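You operate a simulated robot arm through the tools that you are given. There is no shell and no other tool. Be economical: measure what you need, move in short steps, check, and stop when the job is done.

You run a simulated robot arm. Do the job below in one go: nothing can be reset, and whatever is moved stays where it is left.

Task
Press the shake table button to switch it on. Put the resin block on the door end of the mixing table away on the teal mat on the island bench. Put the white tin on the green disc. Take the teal tin and leave it on top of the blue vase. The order is free. Set down upright: white tin, teal tin.

Only the result counts: the job must be done as asked and must still hold three seconds after the hand-in. Knocking over, shifting, dropping, spilling or breaking anything else fails it.

Robot
A 6-joint arm with a two-finger gripper on a trunk, on a base that drives. Base frame: it is fixed to the floor where the robot stands at the start and does not move with it; the origin is under the middle of the robot, x ahead of it, y to its left, z up. Lengths are in mm, angles in rad, forces in N, time in s.
With the tool pointing down near the work surface it reaches from about 380 to 860 mm from the robot's upright axis, wherever it stands. Its first joint turns from -2.897 to 2.897 rad. Places, roughly: blue vase (6x6x11 cm) [4300, 500, 1600]; green disc (5x5x3 cm) [1900, 400, 900]; resin block (15x7x3 cm) [-1000, -1700, 900]; shake table button [500, -100, 900]; teal mat on the island bench (59x20 cm) [1880, 360, 860]; teal tin [0, 2000, 1750]; white tin [-250, 2000, 1750]. Payload 2.45 kg.
The TCP is the grasp point between the finger pads, 20 mm short of the fingertips. In the tool frame z runs along the fingers and y along their closing line. The gripper opens to 140 mm. The gripper's body begins 168 mm behind the TCP.
Orientation is told as [roll, pitch, yaw] about the base's x, y, z axes, in that order, counted from this pose: with the fingers straight down and closing along the base's y, the tool's x points along the base's -x, its y along +y and its z along -z.

Tools
- The arm moves only by the tool step_arm. Its argument "commands" is a list of rows, each a list of 3 entries, a list of its own where there are three numbers: the opening in per cent of the stroke, from 0 (shut) to 100 (fully open), then the shift along the tool's x, y, z in units of 25 mm (1.0 is 25 mm), then the turn, a rotation vector about the tool's x, y, z in units of 4 degrees (1.0 is 4 degrees). In form: [[claw, [dx, dy, dz], [rx, ry, rz]], ...]. A call has 1 to 10 rows; each row shifts and turns the commanded pose from where the row before left it, along the tool's axes as they then stand. A call with a number of a shift or a turn outside -1 to 1 is refused whole. Rows are played at 5 a second. More than 50 mm and 0.15 rad between two rows, or a gripper value outside its range, and nothing of the call is played. A pose out of reach is approached as far as the arm can. The call stops where the force on the tool passes 40 N (or 10 N more than at its start, if that is more) or the arm is blocked; 0.2 s more then pass. The fingers move at their own pace (about 45 mm/s each) and stop on an object; they squeeze with about 30 N. The grip force told is the motor's: it shows also when the fingers shut on nothing. Time passes only in rows, and 0.2 s behind the last, so rows that do not move let the fingers close. The reply holds the time, the measured pose of the TCP, the force on the tool along the base axes, the opening and the grip force, in the units named above and with some noise, with the torque about the TCP (base axes, N m) and any sound that the robot's microphone picked up.
- Cameras (640 x 400 px; columns grow to the right, rows downward): "scene" is now at [75.6, 121.7, 1834.6]; the picture's right is [-0.43, -0.90, 0.00], its down [-0.77, 0.37, -0.52] and it looks along [0.47, -0.22, -0.85] (base axes); focal length 272 px, centre (320, 200). "wrist" rides on the gripper at [78, 11, -209] in the tool frame; the picture's right is [-0.14, 0.99, 0.00], its down [-0.92, -0.13, -0.37] and it looks along [-0.37, -0.05, 0.93] (tool axes); focal length 280 px, centre (320, 200). There is no depth. A picture from a camera that has moved, and an enlarged one, comes with that camera's place and axes in the base frame and with its lens. The place of the scene camera against the robot may be out by one fixed shift of up to 12 mm in any direction.
- get_image(camera): a new picture of that camera. It takes no simulated time.
- raise_lower(by): slides the trunk up (or, below 0, down) by that many mm; the arm and the scene camera ride with it, the base frame stays. It gives what a move gives, with no picture.
- roll_base(legs): drives the robot by 1 to 6 legs, each [ahead, left, turn to the left] in mm, mm and rad, along the robot's own axes; the way and the turn of a leg run together, so that a leg with both is an arc; at most 1500 mm and 3.142 rad a leg. The arm and the cameras ride along, it lands a little off, and it stops where it bumps. It gives what a move gives.
- head_to(pan, tilt): turns the head with the scene camera to pan (to the left, within 2.496 rad either way) and tilt (down, from -0.506 to 1.204), counted from straight ahead of the robot. It gives what a move gives.
- inspect(camera, box): a new picture of the part [left, top, right, bottom] of that camera's present view, enlarged. It takes no simulated time.
- finish_job(): hands the job in; it is judged then, once.

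Work in short steps. Places have to be worked out from the pictures, the camera data and where the tool is seen: move nearer, look again, correct. Check each grasp and each placing, and mend what went wrong. You have 165 turns and 108 pictures in all, those below and enlarged ones among them. Open the gripper and draw the arm clear of the work before you hand the job in, unless the task says otherwise; then end with one line.

The tools are called after "Emit:" as name(argument=value, ...) on one line, values as JSON. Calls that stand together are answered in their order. step_arm: Moves the arm, as the interface text tells. Its arguments: {"type":"object","properties":{"commands":{"type":"array","items":{"type":"array"}}},"required":["commands"]} The other tools are called the same way: raise_lower (by) slides the trunk up or down; roll_base (legs) drives the base; head_to (pan, tilt) turns the head that bears the scene camera; get_image (camera) takes a picture; inspect (camera, box) takes an enlarged picture of a part of a camera's view; finish_job () hands the job in.

At the start:

```text
t: 0.0
position: [525.1, -196.9, 1162.3]
ee_rot: [0.0, -0.002, 0.0]
wrist_force: [0.3, -0.7, -0.5]
moment: [-0.02, 0.04, -0.02]
gripper_width: 139.8
gripper_force: 0.1
trunk travel left (down, up): [-100.0, 130.0]
robot x, y, heading: [-0.1, 5.9, -0.001]
head pan, tilt: [-0.443, 1.023]
```

scene: 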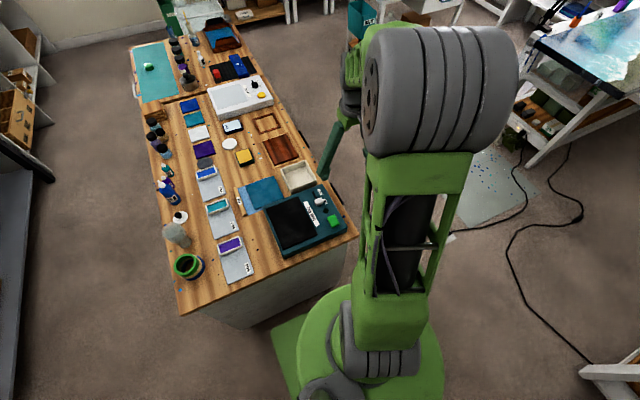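
wrist: 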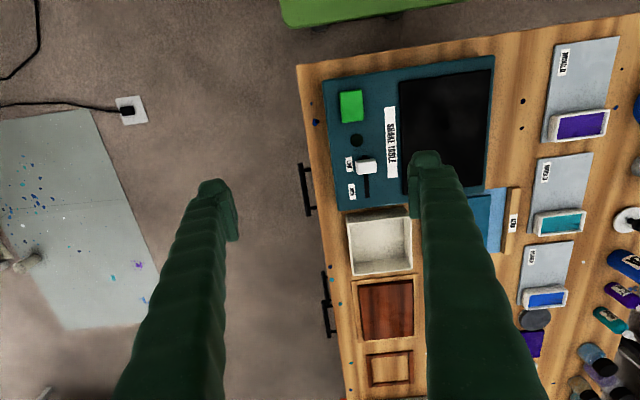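

I'll start by looking closely at the shake table from both cameras to work out where the button is.

Emit:
inspect(camera="wrist", box=[300, 60, 500, 220])

Emit:
inspect(camera="scene", box=[120, 20, 360, 170])

```text
2.50 times, centred on (400, 140) of wrist
camera zoom: at [447.0, -185.5, 1371.7], right [0.14, 0.99, 0.0], down [0.92, -0.13, 0.37], along [0.37, -0.05, -0.93], focal length 701 px, centre (120, 350)
```

zoom: 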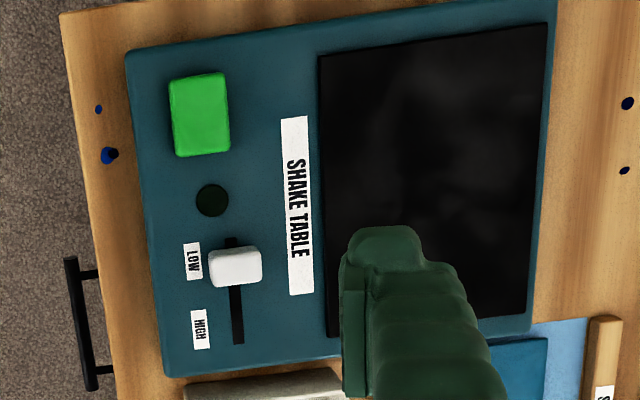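

```text
2.67 times, centred on (240, 95) of scene
camera zoom: at [75.6, 121.7, 1834.6], right [-0.43, -0.9, 0.0], down [-0.77, 0.37, -0.52], along [0.47, -0.22, -0.85], focal length 725 px, centre (533, 480)
```

zoom: 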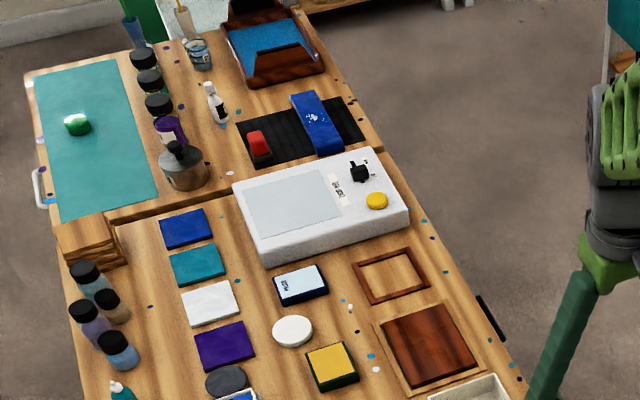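

The green button sits near [481, -138] if its top is at z≈900. I'll close the gripper, move over it and come down to about 1010, then look again.

Emit:
step_arm(commands=[[0, [0.587, 0.787, 0], [0, 0, 0]], [0, [0.587, 0.787, 0], [0, 0, 0]], [0, [0.587, 0.787, 0], [0, 0, 0]], [0, [0, 0, 1], [0, 0, 0]], [0, [0, 0, 1], [0, 0, 0]], [0, [0, 0, 1], [0, 0, 0]], [0, [0, 0, 1], [0, 0, 0]], [0, [0, 0, 1], [0, 0, 0]], [0, [0, 0, 0], [0, 0, 0]], [0, [0, 0, 0], [0, 0, 0]]])

Emit:
get_image(camera="wrist")

```text
t: 2.2
position: [480.9, -138.0, 1037.4]
ee_rot: [0.001, -0.001, 0.0]
wrist_force: [-0.4, -0.1, 0.7]
moment: [0.03, -0.07, -0.01]
gripper_width: 0.0
gripper_force: 29.9
trunk travel left (down, up): [-100.0, 130.0]
robot x, y, heading: [1.9, 0.2, -0.004]
head pan, tilt: [-0.443, 1.023]
```

```text
103 pictures are left
camera wrist: at [402.1, -126.3, 1247.2], right [0.14, 0.99, 0.0], down [0.92, -0.13, 0.37], along [0.37, -0.05, -0.93], focal length 280 px, centre (320, 200)
```

wrist: 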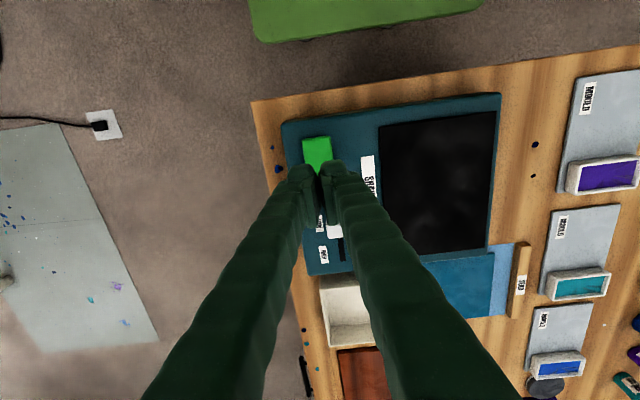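

Two views agree on the button centre at about [482, -139, 900], right below the fingers. I'll go down to just above it, then on in small steps.

Emit:
step_arm(commands=[[0, [0, 0, 1], [0, 0, 0]], [0, [0, 0, 1], [0, 0, 0]], [0, [0, 0, 1], [0, 0, 0]], [0, [0, 0, 0.6], [0, 0, 0]], [0, [0, 0, 0], [0, 0, 0]]])

Emit:
get_image(camera="wrist")

```text
t: 3.4
position: [481.7, -136.6, 947.1]
ee_rot: [0.001, 0.0, 0.0]
wrist_force: [0.6, 0.7, -0.6]
moment: [0.01, 0.0, 0.02]
gripper_width: 0.0
gripper_force: 29.6
trunk travel left (down, up): [-100.0, 130.0]
robot x, y, heading: [-2.9, -0.8, -0.002]
head pan, tilt: [-0.443, 1.023]
```

```text
102 pictures are left
camera wrist: at [402.6, -125.9, 1157.1], right [0.14, 0.99, 0.0], down [0.92, -0.13, 0.37], along [0.37, -0.05, -0.93], focal length 280 px, centre (320, 200)
```

wrist: 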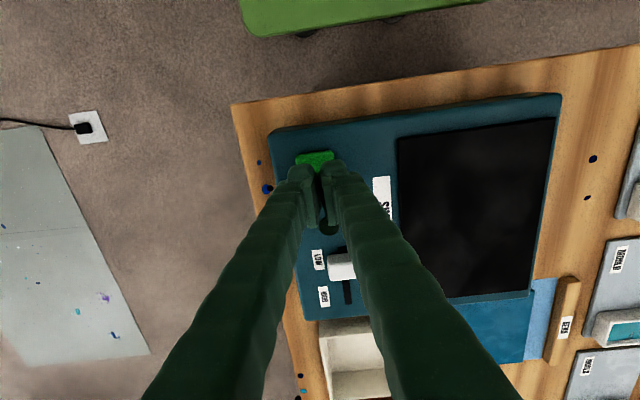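

The button is right under the fingertips. I'll press down slowly in 5 mm rows and watch the force.

Emit:
step_arm(commands=[[0, [0, 0, 0.2], [0, 0, 0]], [0, [0, 0, 0.2], [0, 0, 0]], [0, [0, 0, 0.2], [0, 0, 0]], [0, [0, 0, 0.2], [0, 0, 0]], [0, [0, 0, 0.2], [0, 0, 0]], [0, [0, 0, 0.1], [0, 0, 0]], [0, [0, 0, 0.1], [0, 0, 0]]])

```text
t: 5.0
position: [482.2, -138.5, 916.9]
ee_rot: [-0.001, -0.001, -0.002]
wrist_force: [0.3, -0.4, 20.4]
moment: [-0.01, 0.02, 0.02]
gripper_width: 6.1
gripper_force: 29.9
trunk travel left (down, up): [-100.0, 130.0]
robot x, y, heading: [-0.5, 0.1, -0.0]
head pan, tilt: [-0.443, 1.023]
heard: click
```

I heard a click at about 20 N. I'll lift and check the indicator light.

Emit:
step_arm(commands=[[0, [0, 0, -0.5], [0, 0, 0]], [0, [0, 0, -1], [0, 0, 0]], [0, [0, 0, -1], [0, 0, 0]], [0, [0, 0, -1], [0, 0, 0]], [0, [0, 0, -1], [0, 0, 0]], [0, [0, 0, -1], [0, 0, 0]], [0, [0, 0, -1], [0, 0, 0]], [0, [0, 0, -1], [0, 0, 0]], [0, [0, -1, -1], [0, 0, 0]], [0, [0, -1, -1], [0, 0, 0]]])

Emit:
inspect(camera="wrist", box=[280, 40, 480, 200])

```text
t: 7.2
position: [480.3, -188.0, 1154.3]
ee_rot: [-0.002, 0.001, -0.002]
wrist_force: [0.4, -0.1, 0.4]
moment: [0.02, -0.01, 0.0]
gripper_width: 0.1
gripper_force: 29.6
trunk travel left (down, up): [-100.0, 130.0]
robot x, y, heading: [-0.4, 1.5, -0.003]
head pan, tilt: [-0.443, 1.023]
```

```text
2.50 times, centred on (380, 120) of wrist
camera zoom: at [402.8, -176.7, 1364.1], right [0.14, 0.99, 0.0], down [0.92, -0.13, 0.37], along [0.36, -0.05, -0.93], focal length 701 px, centre (170, 400)
```

zoom: 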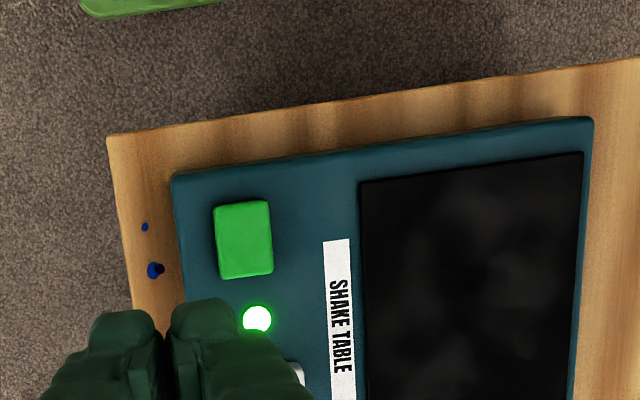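

The indicator glows green, so the shake table is on. Now I'll survey the mixing table behind and to the right.

Emit:
head_to(pan=-2.1, tilt=0.45)

Emit:
get_image(camera="scene")

Emit:
head_to(pan=1.6, tilt=0.1)

Emit:
get_image(camera="scene")

Emit:
head_to(pan=0.1, tilt=0.35)

Emit:
get_image(camera="scene")

```text
t: 8.9
position: [482.3, -187.4, 1153.1]
ee_rot: [0.0, -0.001, 0.0]
wrist_force: [-0.4, 1.6, -0.5]
moment: [-0.02, 0.03, -0.01]
gripper_width: 0.0
gripper_force: 29.3
trunk travel left (down, up): [-100.0, 130.0]
robot x, y, heading: [-1.4, 2.3, 0.0]
head pan, tilt: [-2.1, 0.45]
```

```text
100 pictures are left
camera scene: at [-32.4, 71.6, 1881.7], right [-0.86, 0.5, 0.0], down [0.22, 0.38, -0.9], along [-0.45, -0.78, -0.44], focal length 272 px, centre (320, 200)
```

scene: 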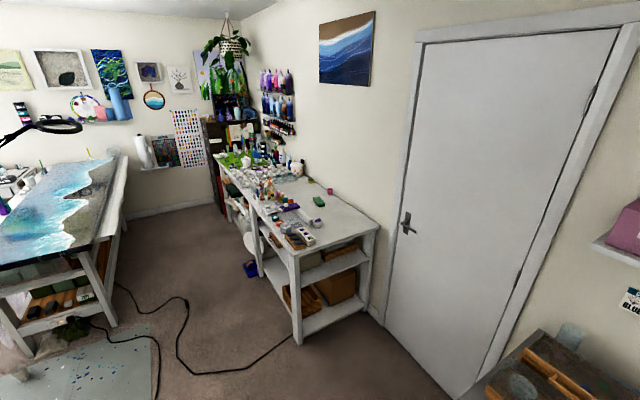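

```text
t: 12.0
position: [480.9, -187.7, 1152.8]
ee_rot: [-0.001, -0.001, 0.0]
wrist_force: [-0.4, 0.2, 0.6]
moment: [0.01, -0.02, -0.03]
gripper_width: 0.0
gripper_force: 28.7
trunk travel left (down, up): [-100.0, 130.0]
robot x, y, heading: [-3.1, -3.0, -0.001]
head pan, tilt: [1.6, 0.099]
```

```text
99 pictures are left
camera scene: at [11.2, 243.0, 1914.3], right [1.0, 0.03, 0.0], down [0.0, -0.1, -1.0], along [-0.03, 0.99, -0.1], focal length 272 px, centre (320, 200)
```

scene: 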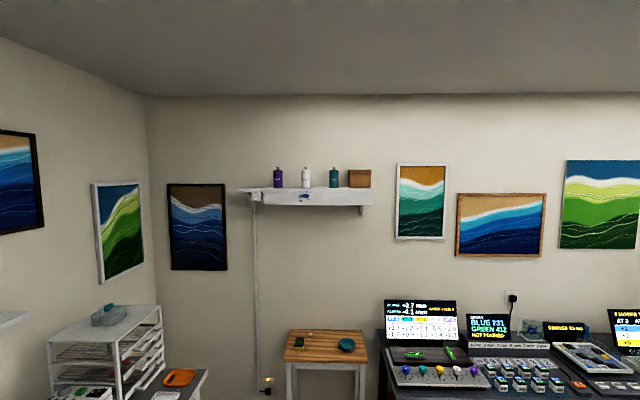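

```text
t: 13.6
position: [480.8, -188.2, 1153.8]
ee_rot: [0.0, 0.0, 0.0]
wrist_force: [1.4, 0.1, -0.2]
moment: [0.02, 0.03, -0.01]
gripper_width: 0.0
gripper_force: 29.4
trunk travel left (down, up): [-100.0, 130.0]
robot x, y, heading: [-0.3, 1.4, -0.002]
head pan, tilt: [0.099, 0.351]
```

```text
98 pictures are left
camera scene: at [106.5, 160.3, 1891.0], right [0.1, -0.99, 0.0], down [-0.34, -0.03, -0.94], along [0.93, 0.09, -0.34], focal length 272 px, centre (320, 200)
```

scene: 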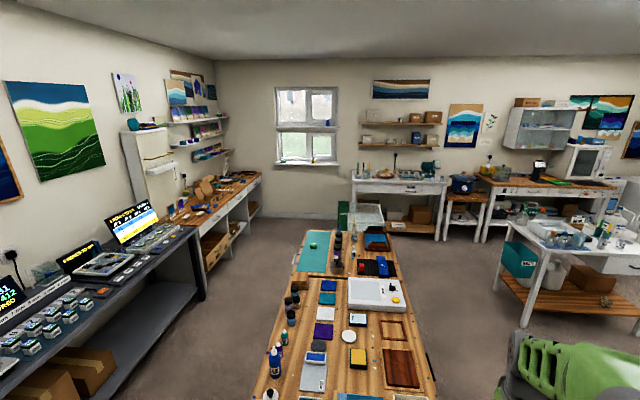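

The tins are on the high wall shelf, and a small blue object stands by the window. I'll zoom in on the window, the disc and mat, and the route there.

Emit:
inspect(camera="scene", box=[260, 80, 360, 180])

Emit:
inspect(camera="scene", box=[270, 210, 430, 310])

```text
4.00 times, centred on (310, 130) of scene
camera zoom: at [106.5, 160.3, 1891.0], right [0.1, -0.99, 0.0], down [-0.34, -0.03, -0.94], along [0.93, 0.09, -0.34], focal length 1087 px, centre (360, 480)
```

zoom: 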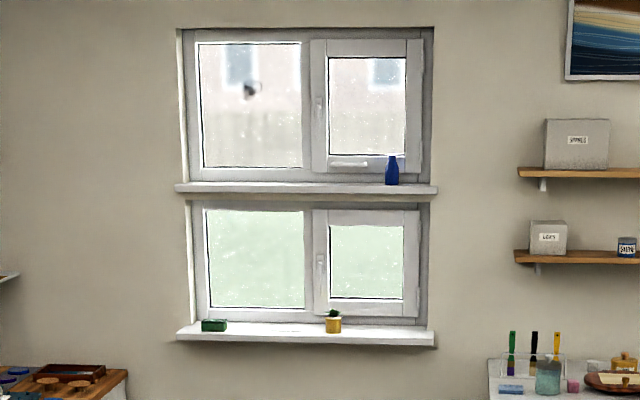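

```text
4.00 times, centred on (350, 260) of scene
camera zoom: at [106.5, 160.3, 1891.0], right [0.1, -0.99, 0.0], down [-0.34, -0.03, -0.94], along [0.93, 0.09, -0.34], focal length 1087 px, centre (200, -40)
```

zoom: 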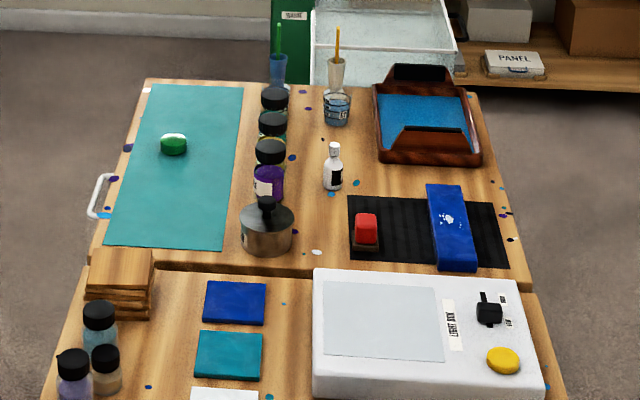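

The layout is clear. The mixing table has its long free side at x≈-576 and runs along y from -1150 to -3500, and the green resin block is near [-1020, -1650]. I'll raise the arm a little, then drive to about [-150, -1650] and turn to face -x.

Emit:
step_arm(commands=[[0, [0, 0, -1], [0, 0, 0]], [0, [0, 0, -1], [0, 0, 0]], [0, [0, 0, -1], [0, 0, 0]], [0, [0, 0, -1], [0, 0, 0]]])

Emit:
roll_base(legs=[[0, 0, -1.57], [1400, -100, 0]])

Emit:
head_to(pan=-0.9, tilt=0.75)

Emit:
get_image(camera="scene")

```text
t: 14.6
position: [480.1, -188.6, 1256.7]
ee_rot: [0.0, -0.001, 0.001]
wrist_force: [-0.4, 1.1, 0.1]
moment: [0.0, 0.02, 0.03]
gripper_width: 0.0
gripper_force: 29.3
trunk travel left (down, up): [-100.0, 130.0]
robot x, y, heading: [0.0, -1.9, -0.002]
head pan, tilt: [0.099, 0.351]
```

```text
t: 25.4
position: [-304.7, -1875.0, 1255.2]
ee_rot: [-0.001, 0.0, -1.578]
wrist_force: [-0.1, -0.3, 0.4]
moment: [0.0, -0.01, -0.01]
gripper_width: 0.0
gripper_force: 29.5
trunk travel left (down, up): [-100.0, 130.0]
robot x, y, heading: [-113.6, -1393.2, -1.574]
head pan, tilt: [0.099, 0.351]
```

```text
t: 26.7
position: [-303.2, -1874.5, 1255.2]
ee_rot: [-0.002, -0.001, -1.579]
wrist_force: [0.4, -0.3, -0.2]
moment: [0.02, -0.02, 0.01]
gripper_width: 0.1
gripper_force: 29.3
trunk travel left (down, up): [-100.0, 130.0]
robot x, y, heading: [-111.0, -1398.0, -1.576]
head pan, tilt: [-0.901, 0.75]
```

```text
95 pictures are left
camera scene: at [-32.7, -1445.4, 1855.3], right [-0.62, 0.79, 0.0], down [0.54, 0.42, -0.73], along [-0.58, -0.45, -0.68], focal length 272 px, centre (320, 200)
```

scene: 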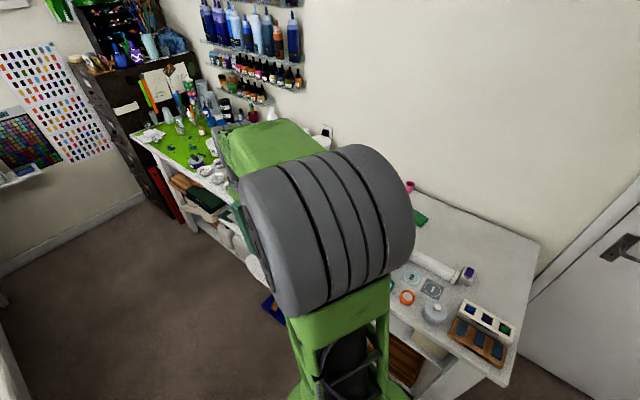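

The block is near [-1060, -1620] and the table edge is at x≈-565. I'll move level with it, keeping clearance for the base corners, turn to face it, and look again.

Emit:
roll_base(legs=[[230, 80, 0], [0, 0, -1.567]])

Emit:
get_image(camera="wrist")

Emit:
head_to(pan=0.0, tilt=0.7)

Emit:
get_image(camera="scene")

```text
t: 32.2
position: [-515.1, -1435.4, 1255.0]
ee_rot: [0.0, 0.001, -3.139]
wrist_force: [1.4, -0.8, -0.8]
moment: [-0.02, -0.05, 0.01]
gripper_width: 0.0
gripper_force: 29.4
trunk travel left (down, up): [-100.0, 130.0]
robot x, y, heading: [-35.2, -1627.3, -3.141]
head pan, tilt: [-0.901, 0.75]
```

```text
94 pictures are left
camera wrist: at [-437.1, -1446.4, 1464.6], right [-0.14, -0.99, 0.0], down [-0.92, 0.13, 0.37], along [-0.37, 0.05, -0.93], focal length 280 px, centre (320, 200)
```

wrist: 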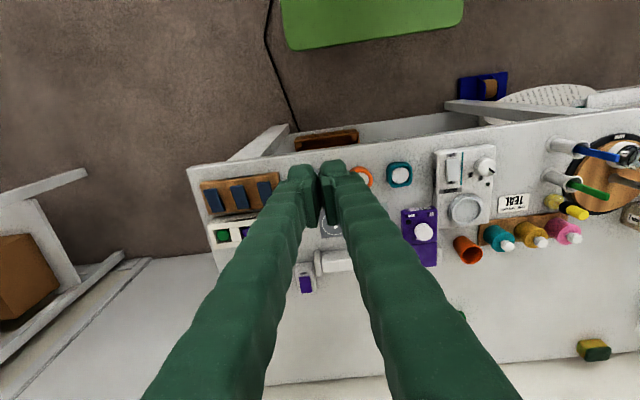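

```text
t: 33.5
position: [-513.8, -1435.8, 1253.8]
ee_rot: [0.0, 0.0, -3.14]
wrist_force: [0.1, 0.6, 0.0]
moment: [-0.02, 0.0, -0.03]
gripper_width: 0.0
gripper_force: 28.9
trunk travel left (down, up): [-100.0, 130.0]
robot x, y, heading: [-33.2, -1624.3, -3.137]
head pan, tilt: [0.0, 0.7]
```

```text
93 pictures are left
camera scene: at [-124.3, -1753.1, 1859.5], right [0.0, 1.0, 0.0], down [0.64, 0.0, -0.76], along [-0.76, 0.0, -0.64], focal length 272 px, centre (320, 200)
```

scene: 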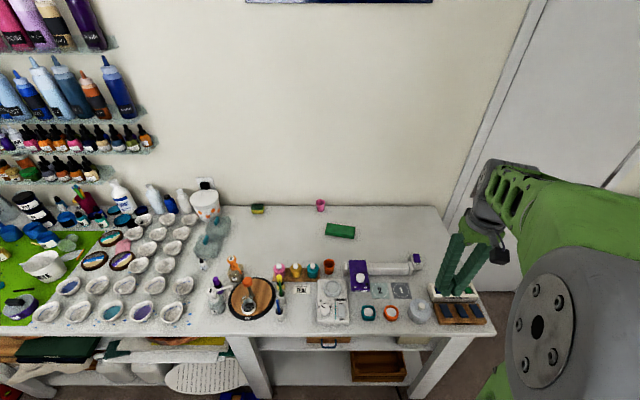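

The block is near [-1040, -1650] with its long side along y, so the gripper must close along x. I'll drive 195 mm closer, which still clears the table edge at -570, then shift the arm towards the block.

Emit:
roll_base(legs=[[195, 0, 0]])

Emit:
step_arm(commands=[[50, [-1, 1, 0], [0, 0, 0]], [50, [-1, 1, 0], [0, 0, 0]], [50, [-1, 1, 0], [0, 0, 0]], [50, [-1, 1, 0], [0, 0, 0]], [50, [-1, 1, 0], [0, 0, 0]], [50, [-1, 1, 0], [0, 0, 0]], [50, [-1, 1, 0], [0, 0, 0]], [50, [-1, 1, 0], [0, 0, 0]], [50, [-1, 0.8, 0], [0, 0, 0]]])

Emit:
step_arm(commands=[[65, [0, 0, 0.4], [0, 0, 1]], [65, [0, 0, 0.4], [0, 0, 1]], [65, [0, 0, 0.4], [0, 0, 1]], [65, [0, 0, 0.4], [0, 0, 1]], [65, [0, 0, 0.4], [0, 0, 1]], [65, [0, 0, 0.4], [0, 0, 1]], [65, [0, 0, 0.4], [0, 0, 1]], [65, [0, 0, 0.4], [0, 0, 1]], [65, [0, 0, 0.4], [0, 0, 1]], [65, [0, 0, 0.4], [0, 0, 1]]])

Emit:
step_arm(commands=[[65, [0, 0, 0], [0, 0, 1]], [65, [0, 0, 0], [0, 0, 1]], [65, [0, 0, 0], [0, 0, 1]], [65, [0, 0, 0], [0, 0, 1]], [65, [0, 0, 0], [0, 0, 1]], [65, [0, 0, 0], [0, 0, 1]], [65, [0, 0, 0], [0, 0, 1]], [65, [0, 0, 0], [0, 0, 1]], [65, [0, 0, 0], [0, 0, 1]], [65, [0, 0, 0], [0, 0, 1]]])

Emit:
step_arm(commands=[[65, [0, 0, 0], [0, 0, 1]], [65, [0, 0, 0], [0, 0, 1]], [65, [0, 0, 0], [0, 0, 0.5]]])

Emit:
get_image(camera="wrist")

```text
t: 35.0
position: [-711.2, -1436.2, 1254.7]
ee_rot: [0.0, 0.003, -3.14]
wrist_force: [-0.2, -0.4, -0.5]
moment: [-0.03, -0.09, 0.02]
gripper_width: 0.0
gripper_force: 29.7
trunk travel left (down, up): [-100.0, 130.0]
robot x, y, heading: [-231.1, -1624.3, -3.141]
head pan, tilt: [0.0, 0.7]
```

```text
t: 37.0
position: [-935.8, -1656.8, 1253.6]
ee_rot: [0.001, 0.001, -3.14]
wrist_force: [-0.7, -0.1, 0.2]
moment: [0.01, -0.04, 0.0]
gripper_width: 69.8
gripper_force: 0.1
trunk travel left (down, up): [-100.0, 130.0]
robot x, y, heading: [-227.6, -1628.5, -3.137]
head pan, tilt: [0.0, 0.7]
```

```text
t: 39.2
position: [-933.5, -1657.1, 1154.7]
ee_rot: [0.0, 0.001, 2.442]
wrist_force: [-0.2, -0.2, 0.3]
moment: [0.0, -0.01, 0.0]
gripper_width: 91.1
gripper_force: 0.2
trunk travel left (down, up): [-100.0, 130.0]
robot x, y, heading: [-226.5, -1623.9, -3.14]
head pan, tilt: [0.0, 0.7]
```

```text
t: 41.4
position: [-934.4, -1656.6, 1154.3]
ee_rot: [0.0, -0.001, 1.744]
wrist_force: [-0.1, -0.1, 0.0]
moment: [0.01, -0.03, -0.04]
gripper_width: 91.0
gripper_force: 0.0
trunk travel left (down, up): [-100.0, 130.0]
robot x, y, heading: [-226.0, -1625.0, -3.144]
head pan, tilt: [0.0, 0.7]
```

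```text
t: 42.2
position: [-933.9, -1657.6, 1154.3]
ee_rot: [0.0, 0.0, 1.573]
wrist_force: [0.7, 0.1, -0.2]
moment: [0.01, -0.04, -0.02]
gripper_width: 90.9
gripper_force: 0.0
trunk travel left (down, up): [-100.0, 130.0]
robot x, y, heading: [-228.2, -1622.6, -3.139]
head pan, tilt: [0.0, 0.7]
```

```text
92 pictures are left
camera wrist: at [-944.9, -1734.6, 1364.3], right [-0.99, 0.14, 0.0], down [0.13, 0.92, 0.37], along [0.05, 0.37, -0.93], focal length 280 px, centre (320, 200)
```

wrist: 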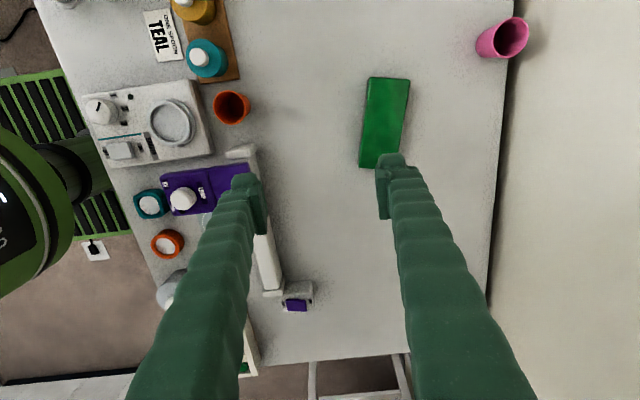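

The block's centre is at about [-1040, -1665], and it is turned about 10° clockwise seen from above. I'll move over it, turn the gripper to match, open and descend to about 1030.

Emit:
step_arm(commands=[[90, [0.07, 1, 0.5], [0, 0, 0]], [90, [0.07, 1, 0.5], [0, 0, 0]], [90, [0.07, 1, 1], [0, 0, 0]], [90, [0.07, 1, 1], [0, 0, 0]], [90, [0, 0.25, 1], [0, 0, 0]], [90, [0, 0, 1], [0, 0, 0.8]], [90, [0, 0, 0], [0, 0, 0.8]], [90, [0, 0, 0], [0, 0, 0.8]]])

Emit:
get_image(camera="wrist")

```text
t: 44.0
position: [-1040.9, -1664.1, 1030.0]
ee_rot: [-0.001, -0.001, 1.403]
wrist_force: [-0.1, -0.5, -0.6]
moment: [0.03, 0.01, 0.0]
gripper_width: 126.0
gripper_force: 0.1
trunk travel left (down, up): [-100.0, 130.0]
robot x, y, heading: [-227.6, -1623.9, -3.139]
head pan, tilt: [0.0, 0.7]
```

```text
91 pictures are left
camera wrist: at [-1064.1, -1738.8, 1239.2], right [-0.95, 0.3, 0.0], down [0.28, 0.89, 0.37], along [0.11, 0.35, -0.93], focal length 280 px, centre (320, 200)
```

wrist: 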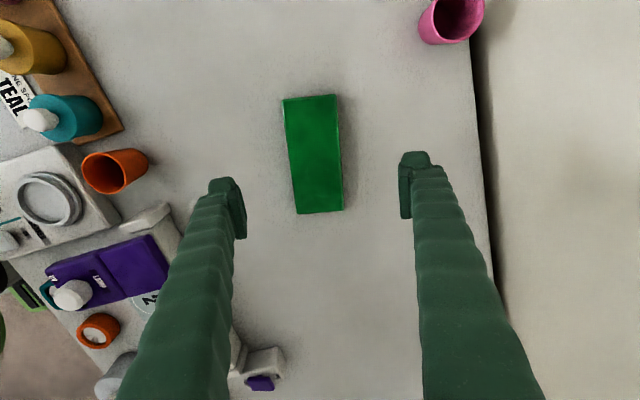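

The second view puts the block top near z=905 and its centre at [-1036, -1667], with 3° more turn needed. I'll correct that and go down to TCP 903, with the fingertips around 883.

Emit:
step_arm(commands=[[90, [0.1, -0.2, 0.5], [0, 0, 0.85]], [90, [0, 0, 1], [0, 0, 0]], [90, [0, 0, 1], [0, 0, 0]], [90, [0, 0, 1], [0, 0, 0]], [90, [0, 0, 0.8], [0, 0, 0]], [90, [0, 0, 0.4], [0, 0, 0]], [90, [0, 0, 0.3], [0, 0, 0]]])

Emit:
get_image(camera="wrist")

```text
t: 45.6
position: [-1034.1, -1667.3, 905.5]
ee_rot: [-0.001, 0.0, 1.346]
wrist_force: [0.4, 0.2, 1.1]
moment: [0.0, -0.02, 0.03]
gripper_width: 126.4
gripper_force: 0.2
trunk travel left (down, up): [-100.0, 130.0]
robot x, y, heading: [-230.9, -1623.6, -3.14]
head pan, tilt: [0.0, 0.7]
```

```text
90 pictures are left
camera wrist: at [-1064.3, -1740.7, 1114.8], right [-0.93, 0.36, 0.0], down [0.33, 0.87, 0.37], along [0.13, 0.34, -0.93], focal length 280 px, centre (320, 200)
```

wrist: 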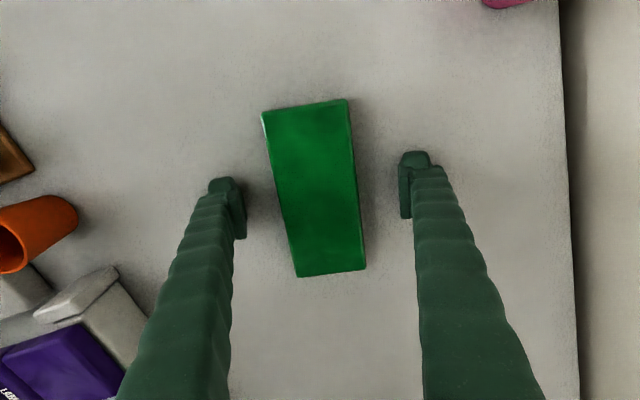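

The block is aligned and between the fingers. I'll go a few mm lower and close.

Emit:
step_arm(commands=[[90, [0, 0, 0.2], [0, 0, 0]], [40, [0, 0, 0], [0, 0, 0]], [30, [0, 0, 0], [0, 0, 0]], [20, [0, 0, 0], [0, 0, 0]], [20, [0, 0, 0], [0, 0, 0]], [20, [0, 0, 0], [0, 0, 0]], [20, [0, 0, 0], [0, 0, 0]]])

```text
t: 46.8
position: [-1033.1, -1667.9, 906.5]
ee_rot: [-0.001, 0.001, 1.346]
wrist_force: [17.5, -1.9, 37.4]
moment: [0.38, -0.47, -0.13]
gripper_width: 98.0
gripper_force: 21.9
trunk travel left (down, up): [-100.0, 130.0]
robot x, y, heading: [-226.9, -1621.3, -3.14]
head pan, tilt: [0.0, 0.7]
stopped in row 5: the force on the tool passed its limit at 42 N (the readings are from after the stop); the commanded pose is now the measured one
```

The fingertips reached the table, which is at about z=886. I'll lift 6 mm and close again.

Emit:
step_arm(commands=[[70, [0, 0, -0.2], [0, 0, 0]], [70, [0, 0, -0.1], [0, 0, 0]], [40, [0, 0, 0], [0, 0, 0]], [30, [0, 0, 0], [0, 0, 0]], [30, [0, 0, 0], [0, 0, 0]], [30, [0, 0, 0], [0, 0, 0]], [30, [0, 0, 0], [0, 0, 0]], [30, [0, 0, 0], [0, 0, 0]]])

Emit:
get_image(camera="wrist")

```text
t: 48.6
position: [-1035.4, -1667.9, 909.3]
ee_rot: [0.002, 0.0, 1.346]
wrist_force: [-2.3, 1.3, 7.6]
moment: [0.08, 0.15, 0.13]
gripper_width: 61.3
gripper_force: 30.4
trunk travel left (down, up): [-100.0, 130.0]
robot x, y, heading: [-226.7, -1622.8, -3.142]
head pan, tilt: [0.0, 0.7]
```

```text
89 pictures are left
camera wrist: at [-1063.7, -1741.1, 1118.8], right [-0.93, 0.35, 0.0], down [0.33, 0.87, 0.37], along [0.13, 0.34, -0.93], focal length 280 px, centre (320, 200)
```

wrist: 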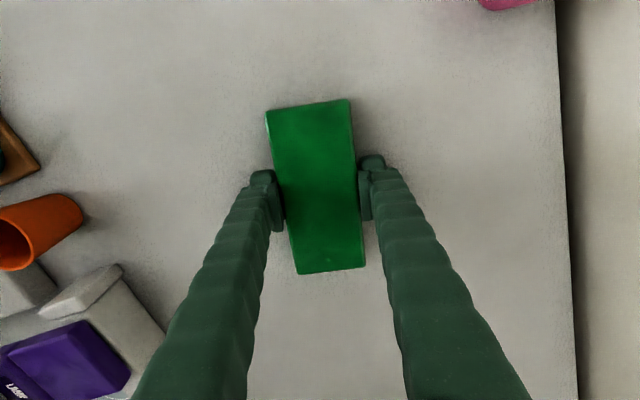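

The fingers hold the block at 61 mm. I'll lift and check.

Emit:
step_arm(commands=[[20, [0, 0, -0.4], [0, 0, 0]], [20, [0, 0, -0.6], [0, 0, 0]], [20, [0, 0, -1], [0, 0, 0]], [20, [0, 0, -1], [0, 0, 0]], [20, [0, 0, -1], [0, 0, 0]], [20, [0, 0, -1], [0, 0, 0]], [20, [0, 0, -1], [0, 0, 0]], [20, [0, 0, -1], [0, 0, 0]], [20, [0, 0, -1], [0, 0, 0]], [20, [0, 0, -1], [0, 0, 0]]])

Emit:
get_image(camera="wrist")

```text
t: 50.8
position: [-1034.2, -1667.4, 1134.9]
ee_rot: [-0.002, 0.0, 1.345]
wrist_force: [-0.3, 0.5, -2.1]
moment: [0.0, 0.03, -0.02]
gripper_width: 61.4
gripper_force: 29.7
trunk travel left (down, up): [-100.0, 130.0]
robot x, y, heading: [-227.2, -1621.5, -3.139]
head pan, tilt: [0.0, 0.7]
```

```text
88 pictures are left
camera wrist: at [-1063.7, -1740.9, 1344.7], right [-0.93, 0.35, 0.0], down [0.33, 0.87, 0.37], along [0.13, 0.34, -0.93], focal length 280 px, centre (320, 200)
```

wrist: 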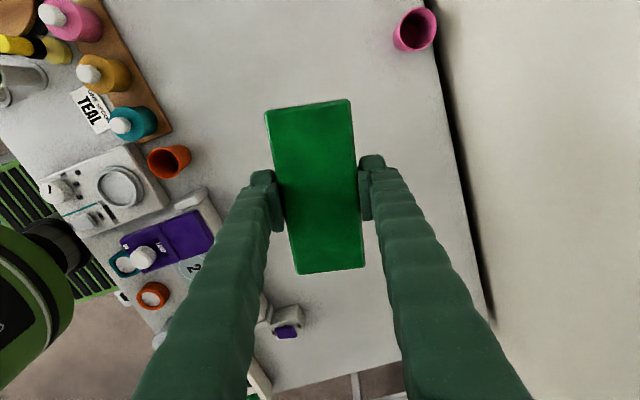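

The block is held securely. I'll retract the arm towards the robot and square up the block, then back away from the table.

Emit:
step_arm(commands=[[20, [-0.223, -0.975, 0], [0, 0, 0]], [20, [-0.223, -0.975, 0], [0, 0, 0]], [20, [-0.223, -0.975, 0], [0, 0, 0]], [20, [-0.223, -0.975, 0], [0, 0, 0]], [20, [-0.223, -0.975, 0], [0, 0, 0]], [20, [-0.223, -0.975, 0], [0, 0, 0]], [20, [-0.223, -0.975, 0], [0, 0, 0]], [20, [-0.223, -0.975, 0], [0, 0, 0]], [20, [-0.223, -0.975, 0], [0, 0, 0]], [20, [-0.223, -0.975, 0], [0, 0, 0]]])

Emit:
step_arm(commands=[[20, [0, 0, 0], [0, 0, -0.8]], [20, [0, 0, 0], [0, 0, -0.8]], [20, [0, 0, 0], [0, 0, -0.8]], [20, [0, 0, 0], [0, 0, -0.8]], [20, [0, 0, -1], [0, 0, 0]], [20, [0, 0, -1], [0, 0, 0]]])

Emit:
roll_base(legs=[[-200, 0, 0], [0, 0, 1.57]])

Emit:
head_to(pan=2.2, tilt=0.4)

Emit:
get_image(camera="scene")

```text
t: 53.0
position: [-784.1, -1667.2, 1133.1]
ee_rot: [-0.001, 0.0, 1.345]
wrist_force: [0.5, 0.3, -1.8]
moment: [0.01, 0.05, -0.01]
gripper_width: 61.2
gripper_force: 29.7
trunk travel left (down, up): [-100.0, 130.0]
robot x, y, heading: [-226.1, -1627.9, -3.139]
head pan, tilt: [0.0, 0.7]
```

```text
t: 54.4
position: [-784.9, -1668.5, 1185.1]
ee_rot: [-0.001, 0.0, 1.57]
wrist_force: [0.2, 1.1, -2.3]
moment: [0.0, 0.03, 0.0]
gripper_width: 61.0
gripper_force: 30.3
trunk travel left (down, up): [-100.0, 130.0]
robot x, y, heading: [-226.6, -1627.5, -3.139]
head pan, tilt: [0.0, 0.7]
```

```text
t: 59.8
position: [16.4, -2180.8, 1183.8]
ee_rot: [-0.001, 0.0, 3.142]
wrist_force: [0.0, -0.2, -2.5]
moment: [0.01, 0.0, 0.0]
gripper_width: 61.2
gripper_force: 30.3
trunk travel left (down, up): [-100.0, 130.0]
robot x, y, heading: [-25.0, -1626.0, -1.571]
head pan, tilt: [0.0, 0.7]
```

```text
t: 61.9
position: [15.5, -2181.4, 1184.5]
ee_rot: [-0.003, -0.001, 3.142]
wrist_force: [0.2, -0.1, -2.6]
moment: [-0.01, -0.01, 0.01]
gripper_width: 61.2
gripper_force: 29.8
trunk travel left (down, up): [-100.0, 130.0]
robot x, y, heading: [-28.9, -1623.1, -1.569]
head pan, tilt: [2.201, 0.4]
```

```text
87 pictures are left
camera scene: at [190.2, -1568.1, 1886.4], right [0.59, -0.81, 0.0], down [-0.31, -0.23, -0.92], along [0.74, 0.54, -0.39], focal length 272 px, centre (320, 200)
```

scene: 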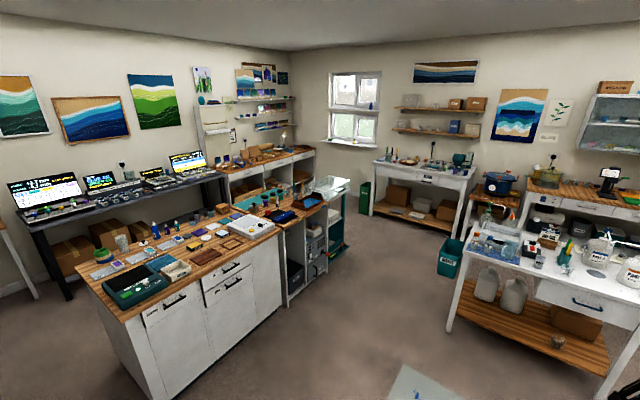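

The far end of the island bench has plenty of room, while the aisle on its left is tight. I'll go round by the right side, driving to about [1475, -825] facing +x, and look at the bench's far end.

Emit:
roll_base(legs=[[-800, 0, 0], [0, 0, 1.57], [1500, 0, 0]])

Emit:
head_to(pan=0.7, tilt=0.55)

Emit:
get_image(camera="scene")

```text
t: 77.0
position: [2022.0, -772.9, 1183.2]
ee_rot: [-0.002, 0.0, -1.572]
wrist_force: [-0.4, -0.2, -2.7]
moment: [0.02, -0.01, -0.02]
gripper_width: 60.9
gripper_force: 30.3
trunk travel left (down, up): [-100.0, 130.0]
robot x, y, heading: [1462.0, -818.2, 0.001]
head pan, tilt: [2.201, 0.4]
```

```text
t: 78.6
position: [2022.3, -772.5, 1183.3]
ee_rot: [-0.002, 0.0, -1.573]
wrist_force: [-0.5, -0.3, -3.2]
moment: [0.01, -0.01, -0.02]
gripper_width: 61.2
gripper_force: 30.5
trunk travel left (down, up): [-100.0, 130.0]
robot x, y, heading: [1465.5, -816.8, 0.003]
head pan, tilt: [0.7, 0.55]
```

```text
86 pictures are left
camera scene: at [1548.0, -606.6, 1872.7], right [0.64, -0.76, 0.0], down [-0.4, -0.34, -0.85], along [0.65, 0.55, -0.52], focal length 272 px, centre (320, 200)
```

scene: 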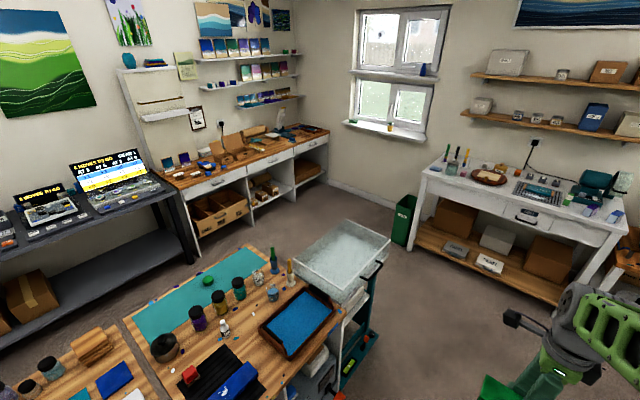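

A tray cart stands at the bench's far end (x 2220–2710, y -160 to 175), leaving space beside it. I'll go round it to about [3080, 500], finish facing -x, and look.

Emit:
roll_base(legs=[[1500, 0, 0], [115, 0, 0], [0, 0, 1.57], [1320, 0, 0], [0, 0, 1.57]])

Emit:
head_to(pan=0.0, tilt=0.7)

Emit:
get_image(camera="scene")

```text
t: 100.8
position: [2491.1, 450.8, 1184.1]
ee_rot: [-0.001, -0.001, 1.603]
wrist_force: [0.0, -0.4, -2.3]
moment: [-0.02, -0.02, 0.0]
gripper_width: 61.2
gripper_force: 30.4
trunk travel left (down, up): [-100.0, 130.0]
robot x, y, heading: [3048.9, 513.4, -3.108]
head pan, tilt: [0.7, 0.55]
```

```text
t: 101.8
position: [2492.9, 450.2, 1184.0]
ee_rot: [-0.001, 0.0, 1.605]
wrist_force: [-1.4, 0.9, -2.3]
moment: [0.04, -0.02, 0.01]
gripper_width: 61.1
gripper_force: 30.2
trunk travel left (down, up): [-100.0, 130.0]
robot x, y, heading: [3046.2, 512.0, -3.102]
head pan, tilt: [0.0, 0.7]
```

```text
85 pictures are left
camera scene: at [2960.9, 380.8, 1859.5], right [-0.04, 1.0, 0.0], down [0.64, 0.02, -0.77], along [-0.76, -0.03, -0.64], focal length 272 px, centre (320, 200)
```

scene: 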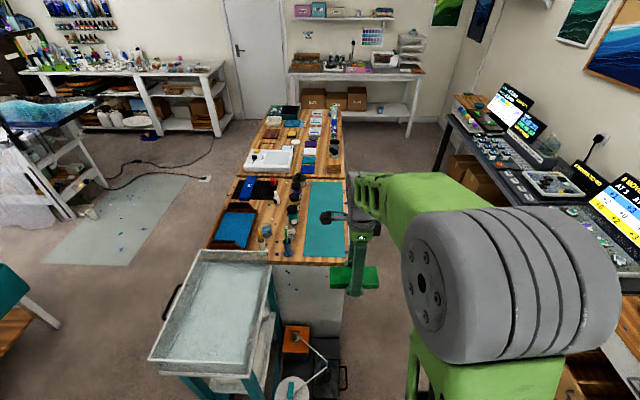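

There is equipment standing on the floor at the bench's far end. I'll look down at it more closely before driving in.

Emit:
head_to(pan=-0.15, tilt=1.1)

Emit:
get_image(camera="scene")

```text
t: 102.7
position: [2491.0, 450.7, 1184.5]
ee_rot: [-0.001, 0.001, 1.606]
wrist_force: [0.4, -0.3, -2.7]
moment: [0.0, -0.01, -0.02]
gripper_width: 61.1
gripper_force: 29.9
trunk travel left (down, up): [-100.0, 130.0]
robot x, y, heading: [3046.0, 514.2, -3.107]
head pan, tilt: [-0.15, 1.1]
```

```text
84 pictures are left
camera scene: at [2983.0, 391.1, 1829.6], right [0.11, 0.99, 0.0], down [0.88, -0.1, -0.45], along [-0.45, 0.05, -0.89], focal length 272 px, centre (320, 200)
```

scene: 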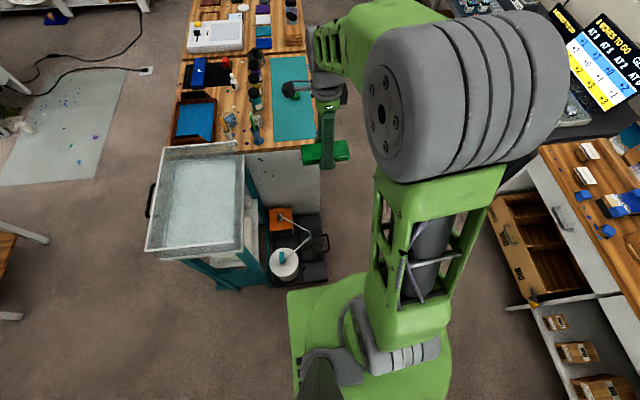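

A floor trolley and tray occupy up to about [2690, 475], so I'll park at y≈800 beside them, at x≈2450, with the desk side still clear. First I'll strafe and square the heading, then drive ahead.

Emit:
roll_base(legs=[[0, -285, -0.035], [590, 0, 0]])

Emit:
head_to(pan=0.35, tilt=0.95)

Emit:
get_image(camera="scene")

Emit:
get_image(camera="wrist")

```text
t: 108.7
position: [1893.6, 758.0, 1183.8]
ee_rot: [-0.001, -0.001, 1.563]
wrist_force: [-0.7, -0.2, -2.7]
moment: [0.0, -0.01, 0.01]
gripper_width: 61.0
gripper_force: 30.1
trunk travel left (down, up): [-100.0, 130.0]
robot x, y, heading: [2449.0, 799.5, 3.143]
head pan, tilt: [-0.15, 1.1]
```

```text
t: 109.7
position: [1894.4, 758.9, 1184.9]
ee_rot: [-0.002, 0.0, 1.563]
wrist_force: [-0.5, -0.4, -1.8]
moment: [0.0, -0.01, -0.01]
gripper_width: 61.0
gripper_force: 30.2
trunk travel left (down, up): [-100.0, 130.0]
robot x, y, heading: [2452.2, 798.0, 3.138]
head pan, tilt: [0.351, 0.949]
```

```text
83 pictures are left
camera scene: at [2376.4, 645.0, 1839.7], right [-0.34, 0.94, 0.0], down [0.77, 0.28, -0.58], along [-0.55, -0.2, -0.81], focal length 272 px, centre (320, 200)
```

scene: 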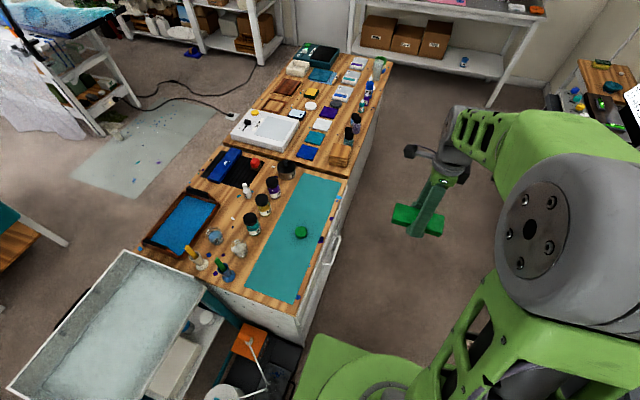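

```text
82 pictures are left
camera wrist: at [1882.6, 680.8, 1393.7], right [-0.99, 0.15, 0.0], down [0.13, 0.92, 0.37], along [0.05, 0.36, -0.93], focal length 280 px, centre (320, 200)
```

wrist: 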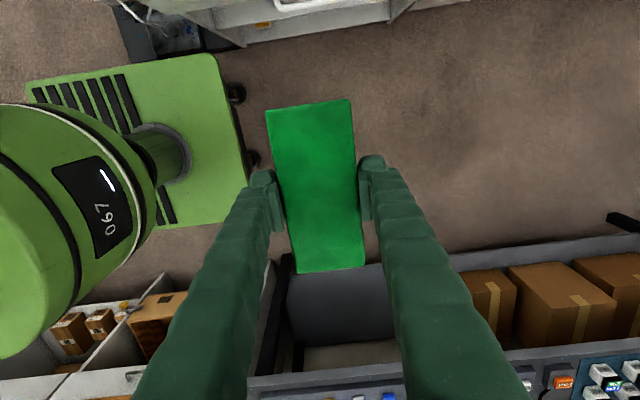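

The disc is at about [1899, 390] and the mat spans roughly x 1585–2165, y 262–468. I'll bring the block over [2070, 366], beside the disc, still high.

Emit:
step_arm(commands=[[20, [1, -0.7, 0], [0, 0, 0]], [20, [1, -0.7, 0], [0, 0, 0]], [20, [1, -0.7, 0], [0, 0, 0]], [20, [1, -0.7, 0], [0, 0, 0]], [20, [1, -0.7, 0], [0, 0, 0]], [20, [1, -0.7, 0], [0, 0, 0]], [20, [1, -0.7, 0], [0, 0, 0]], [20, [1, -0.7, 0], [0, 0, 0]], [20, [1, -0.7, 0], [0, 0, 0]], [20, [1, -0.7, 0], [0, 0, 0]]])

Emit:
step_arm(commands=[[20, [1, 0, 0], [0, 0, 0]], [20, [1, 0, 0], [0, 0, 0]], [20, [1, 0, 0], [0, 0, 0]], [20, [1, 0, 0], [0, 0, 0]], [20, [1, 0, 0], [0, 0, 0]], [20, [0.7, 0, 0], [0, 0, 0]]])

Emit:
get_image(camera="wrist")

Emit:
get_image(camera="scene")

```text
t: 111.9
position: [2069.1, 506.8, 1184.1]
ee_rot: [-0.001, 0.0, 1.562]
wrist_force: [-0.4, -0.5, -2.8]
moment: [0.03, 0.0, 0.01]
gripper_width: 61.1
gripper_force: 30.4
trunk travel left (down, up): [-100.0, 130.0]
robot x, y, heading: [2452.0, 798.7, 3.139]
head pan, tilt: [0.351, 0.949]
```

```text
t: 113.3
position: [2067.8, 363.4, 1185.2]
ee_rot: [0.0, -0.001, 1.565]
wrist_force: [-0.6, -1.0, -2.0]
moment: [0.02, 0.0, -0.01]
gripper_width: 61.1
gripper_force: 29.9
trunk travel left (down, up): [-100.0, 130.0]
robot x, y, heading: [2453.0, 798.8, 3.136]
head pan, tilt: [0.351, 0.949]
```

```text
81 pictures are left
camera wrist: at [2055.3, 286.2, 1394.1], right [-0.99, 0.15, 0.0], down [0.13, 0.92, 0.37], along [0.05, 0.36, -0.93], focal length 280 px, centre (320, 200)
```

wrist: 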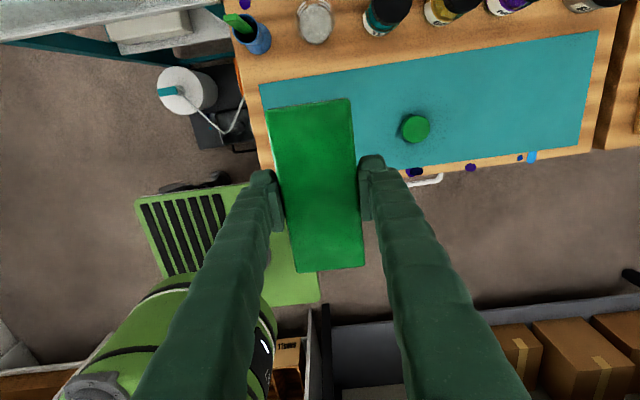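

```text
80 pictures are left
camera scene: at [2376.4, 644.4, 1839.7], right [-0.34, 0.94, 0.0], down [0.76, 0.28, -0.58], along [-0.55, -0.2, -0.81], focal length 272 px, centre (320, 200)
```

scene: 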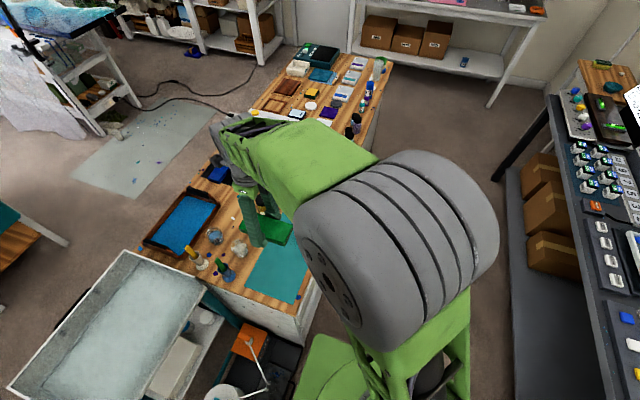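

The block's long side lies along y here, across the mat. Turning it 90° gives more margin, so I'll rotate the gripper back.

Emit:
step_arm(commands=[[20, [0, 0, 0], [0, 0, -1]], [20, [0, 0, 0], [0, 0, -1]], [20, [0, 0, 0], [0, 0, -1]], [20, [0, 0, 0], [0, 0, -1]], [20, [0, 0, 0], [0, 0, -1]], [20, [0, 0, 0], [0, 0, -1]], [20, [0, 0, 0], [0, 0, -1]], [20, [0, 0, 0], [0, 0, -1]], [20, [0, 0, 0], [0, 0, -1]], [20, [0, 0, 0], [0, 0, -1]]])

Emit:
step_arm(commands=[[20, [0, 0, 0], [0, 0, -1]], [20, [0, 0, 0], [0, 0, -1]], [20, [0, 0, 0], [0, 0, -1]], [20, [0, 0, 0], [0, 0, -1]], [20, [0, 0, 0], [0, 0, -1]], [20, [0, 0, 0], [0, 0, -1]], [20, [0, 0, 0], [0, 0, -1]], [20, [0, 0, 0], [0, 0, -1]], [20, [0, 0, 0], [0, 0, -1]], [20, [0, 0, 0], [0, 0, -1]]])

Emit:
step_arm(commands=[[20, [0, 0, 0], [0, 0, -1]], [20, [0, 0, 0], [0, 0, -1]], [20, [0, 0, 0], [0, 0, -0.5]], [20, [-0.7, 0, 0], [0, 0, 0]], [20, [0, 0, 1], [0, 0, 0]], [20, [0, 0, 1], [0, 0, 0]], [20, [0, 0, 1], [0, 0, 0]], [20, [0, 0, 1], [0, 0, 0]], [20, [0, 0, 1], [0, 0, 0]], [20, [0, 0, 1], [0, 0, 0]]])

Emit:
get_image(camera="wrist")

```text
t: 115.5
position: [2066.3, 364.7, 1184.6]
ee_rot: [-0.001, 0.002, 2.263]
wrist_force: [1.0, -0.5, -2.1]
moment: [0.0, 0.0, 0.01]
gripper_width: 61.2
gripper_force: 29.7
trunk travel left (down, up): [-100.0, 130.0]
robot x, y, heading: [2450.4, 801.3, 3.133]
head pan, tilt: [0.351, 0.949]
```

```text
t: 117.7
position: [2066.4, 364.3, 1184.3]
ee_rot: [0.001, 0.001, 2.963]
wrist_force: [-0.5, 0.0, -2.8]
moment: [0.02, -0.01, -0.01]
gripper_width: 61.1
gripper_force: 29.6
trunk travel left (down, up): [-100.0, 130.0]
robot x, y, heading: [2451.1, 799.9, 3.137]
head pan, tilt: [0.351, 0.949]
```

```text
t: 119.9
position: [2048.2, 363.7, 1034.9]
ee_rot: [0.0, 0.002, 3.134]
wrist_force: [-0.2, 0.2, -3.0]
moment: [0.01, -0.01, 0.0]
gripper_width: 61.1
gripper_force: 30.2
trunk travel left (down, up): [-100.0, 130.0]
robot x, y, heading: [2447.2, 798.3, 3.14]
head pan, tilt: [0.351, 0.949]
```

```text
79 pictures are left
camera wrist: at [2125.8, 353.7, 1244.1], right [-0.14, -0.99, 0.0], down [-0.92, 0.13, 0.37], along [-0.36, 0.05, -0.93], focal length 280 px, centre (320, 200)
```

wrist: 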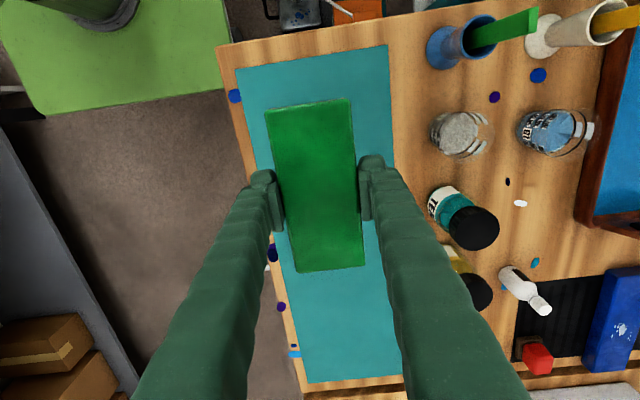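

The block is over the mat: edges at y≈264 and 459, end at x≈2164, so it is well inside. I'll descend to about 890.

Emit:
step_arm(commands=[[20, [0, 0, 1], [0, 0, 0]], [20, [0, 0, 1], [0, 0, 0]], [20, [0, 0, 1], [0, 0, 0]], [20, [0, 0, 1], [0, 0, 0]], [20, [0, 0, 1], [0, 0, 0]], [20, [0, 0, 0.4], [0, 0, 0]], [20, [0, 0, 0.2], [0, 0, 0]], [20, [0, 0, 0.15], [0, 0, 0]]])

```text
t: 121.7
position: [2049.3, 364.2, 889.6]
ee_rot: [-0.002, 0.002, 3.134]
wrist_force: [0.9, 0.6, -2.6]
moment: [0.0, 0.01, -0.01]
gripper_width: 61.1
gripper_force: 29.9
trunk travel left (down, up): [-100.0, 130.0]
robot x, y, heading: [2449.9, 800.3, 3.137]
head pan, tilt: [0.351, 0.949]
```

No contact yet, so I'll continue in 2.5 mm rows.

Emit:
step_arm(commands=[[20, [0, 0, 0.1], [0, 0, 0]], [20, [0, 0, 0.1], [0, 0, 0]]])

Emit:
step_arm(commands=[[20, [0, 0, 0.1], [0, 0, 0]]])

Emit:
step_arm(commands=[[20, [0, 0, 0.1], [0, 0, 0]]])

```text
t: 122.3
position: [2049.4, 364.4, 885.9]
ee_rot: [0.002, 0.001, 3.135]
wrist_force: [-0.6, 0.3, -3.0]
moment: [0.0, -0.02, 0.0]
gripper_width: 61.0
gripper_force: 30.1
trunk travel left (down, up): [-100.0, 130.0]
robot x, y, heading: [2454.4, 796.7, 3.137]
head pan, tilt: [0.351, 0.949]
```

```text
t: 122.7
position: [2048.6, 365.2, 883.2]
ee_rot: [0.001, 0.002, 3.134]
wrist_force: [0.3, -0.2, -3.4]
moment: [0.0, 0.0, 0.02]
gripper_width: 60.8
gripper_force: 29.6
trunk travel left (down, up): [-100.0, 130.0]
robot x, y, heading: [2454.8, 799.8, 3.137]
head pan, tilt: [0.351, 0.949]
```

```text
t: 123.1
position: [2049.8, 364.5, 880.6]
ee_rot: [0.0, 0.002, 3.135]
wrist_force: [-0.9, -0.7, -2.8]
moment: [0.03, -0.02, 0.01]
gripper_width: 61.2
gripper_force: 30.6
trunk travel left (down, up): [-100.0, 130.0]
robot x, y, heading: [2449.3, 799.7, 3.141]
head pan, tilt: [0.351, 0.949]
```

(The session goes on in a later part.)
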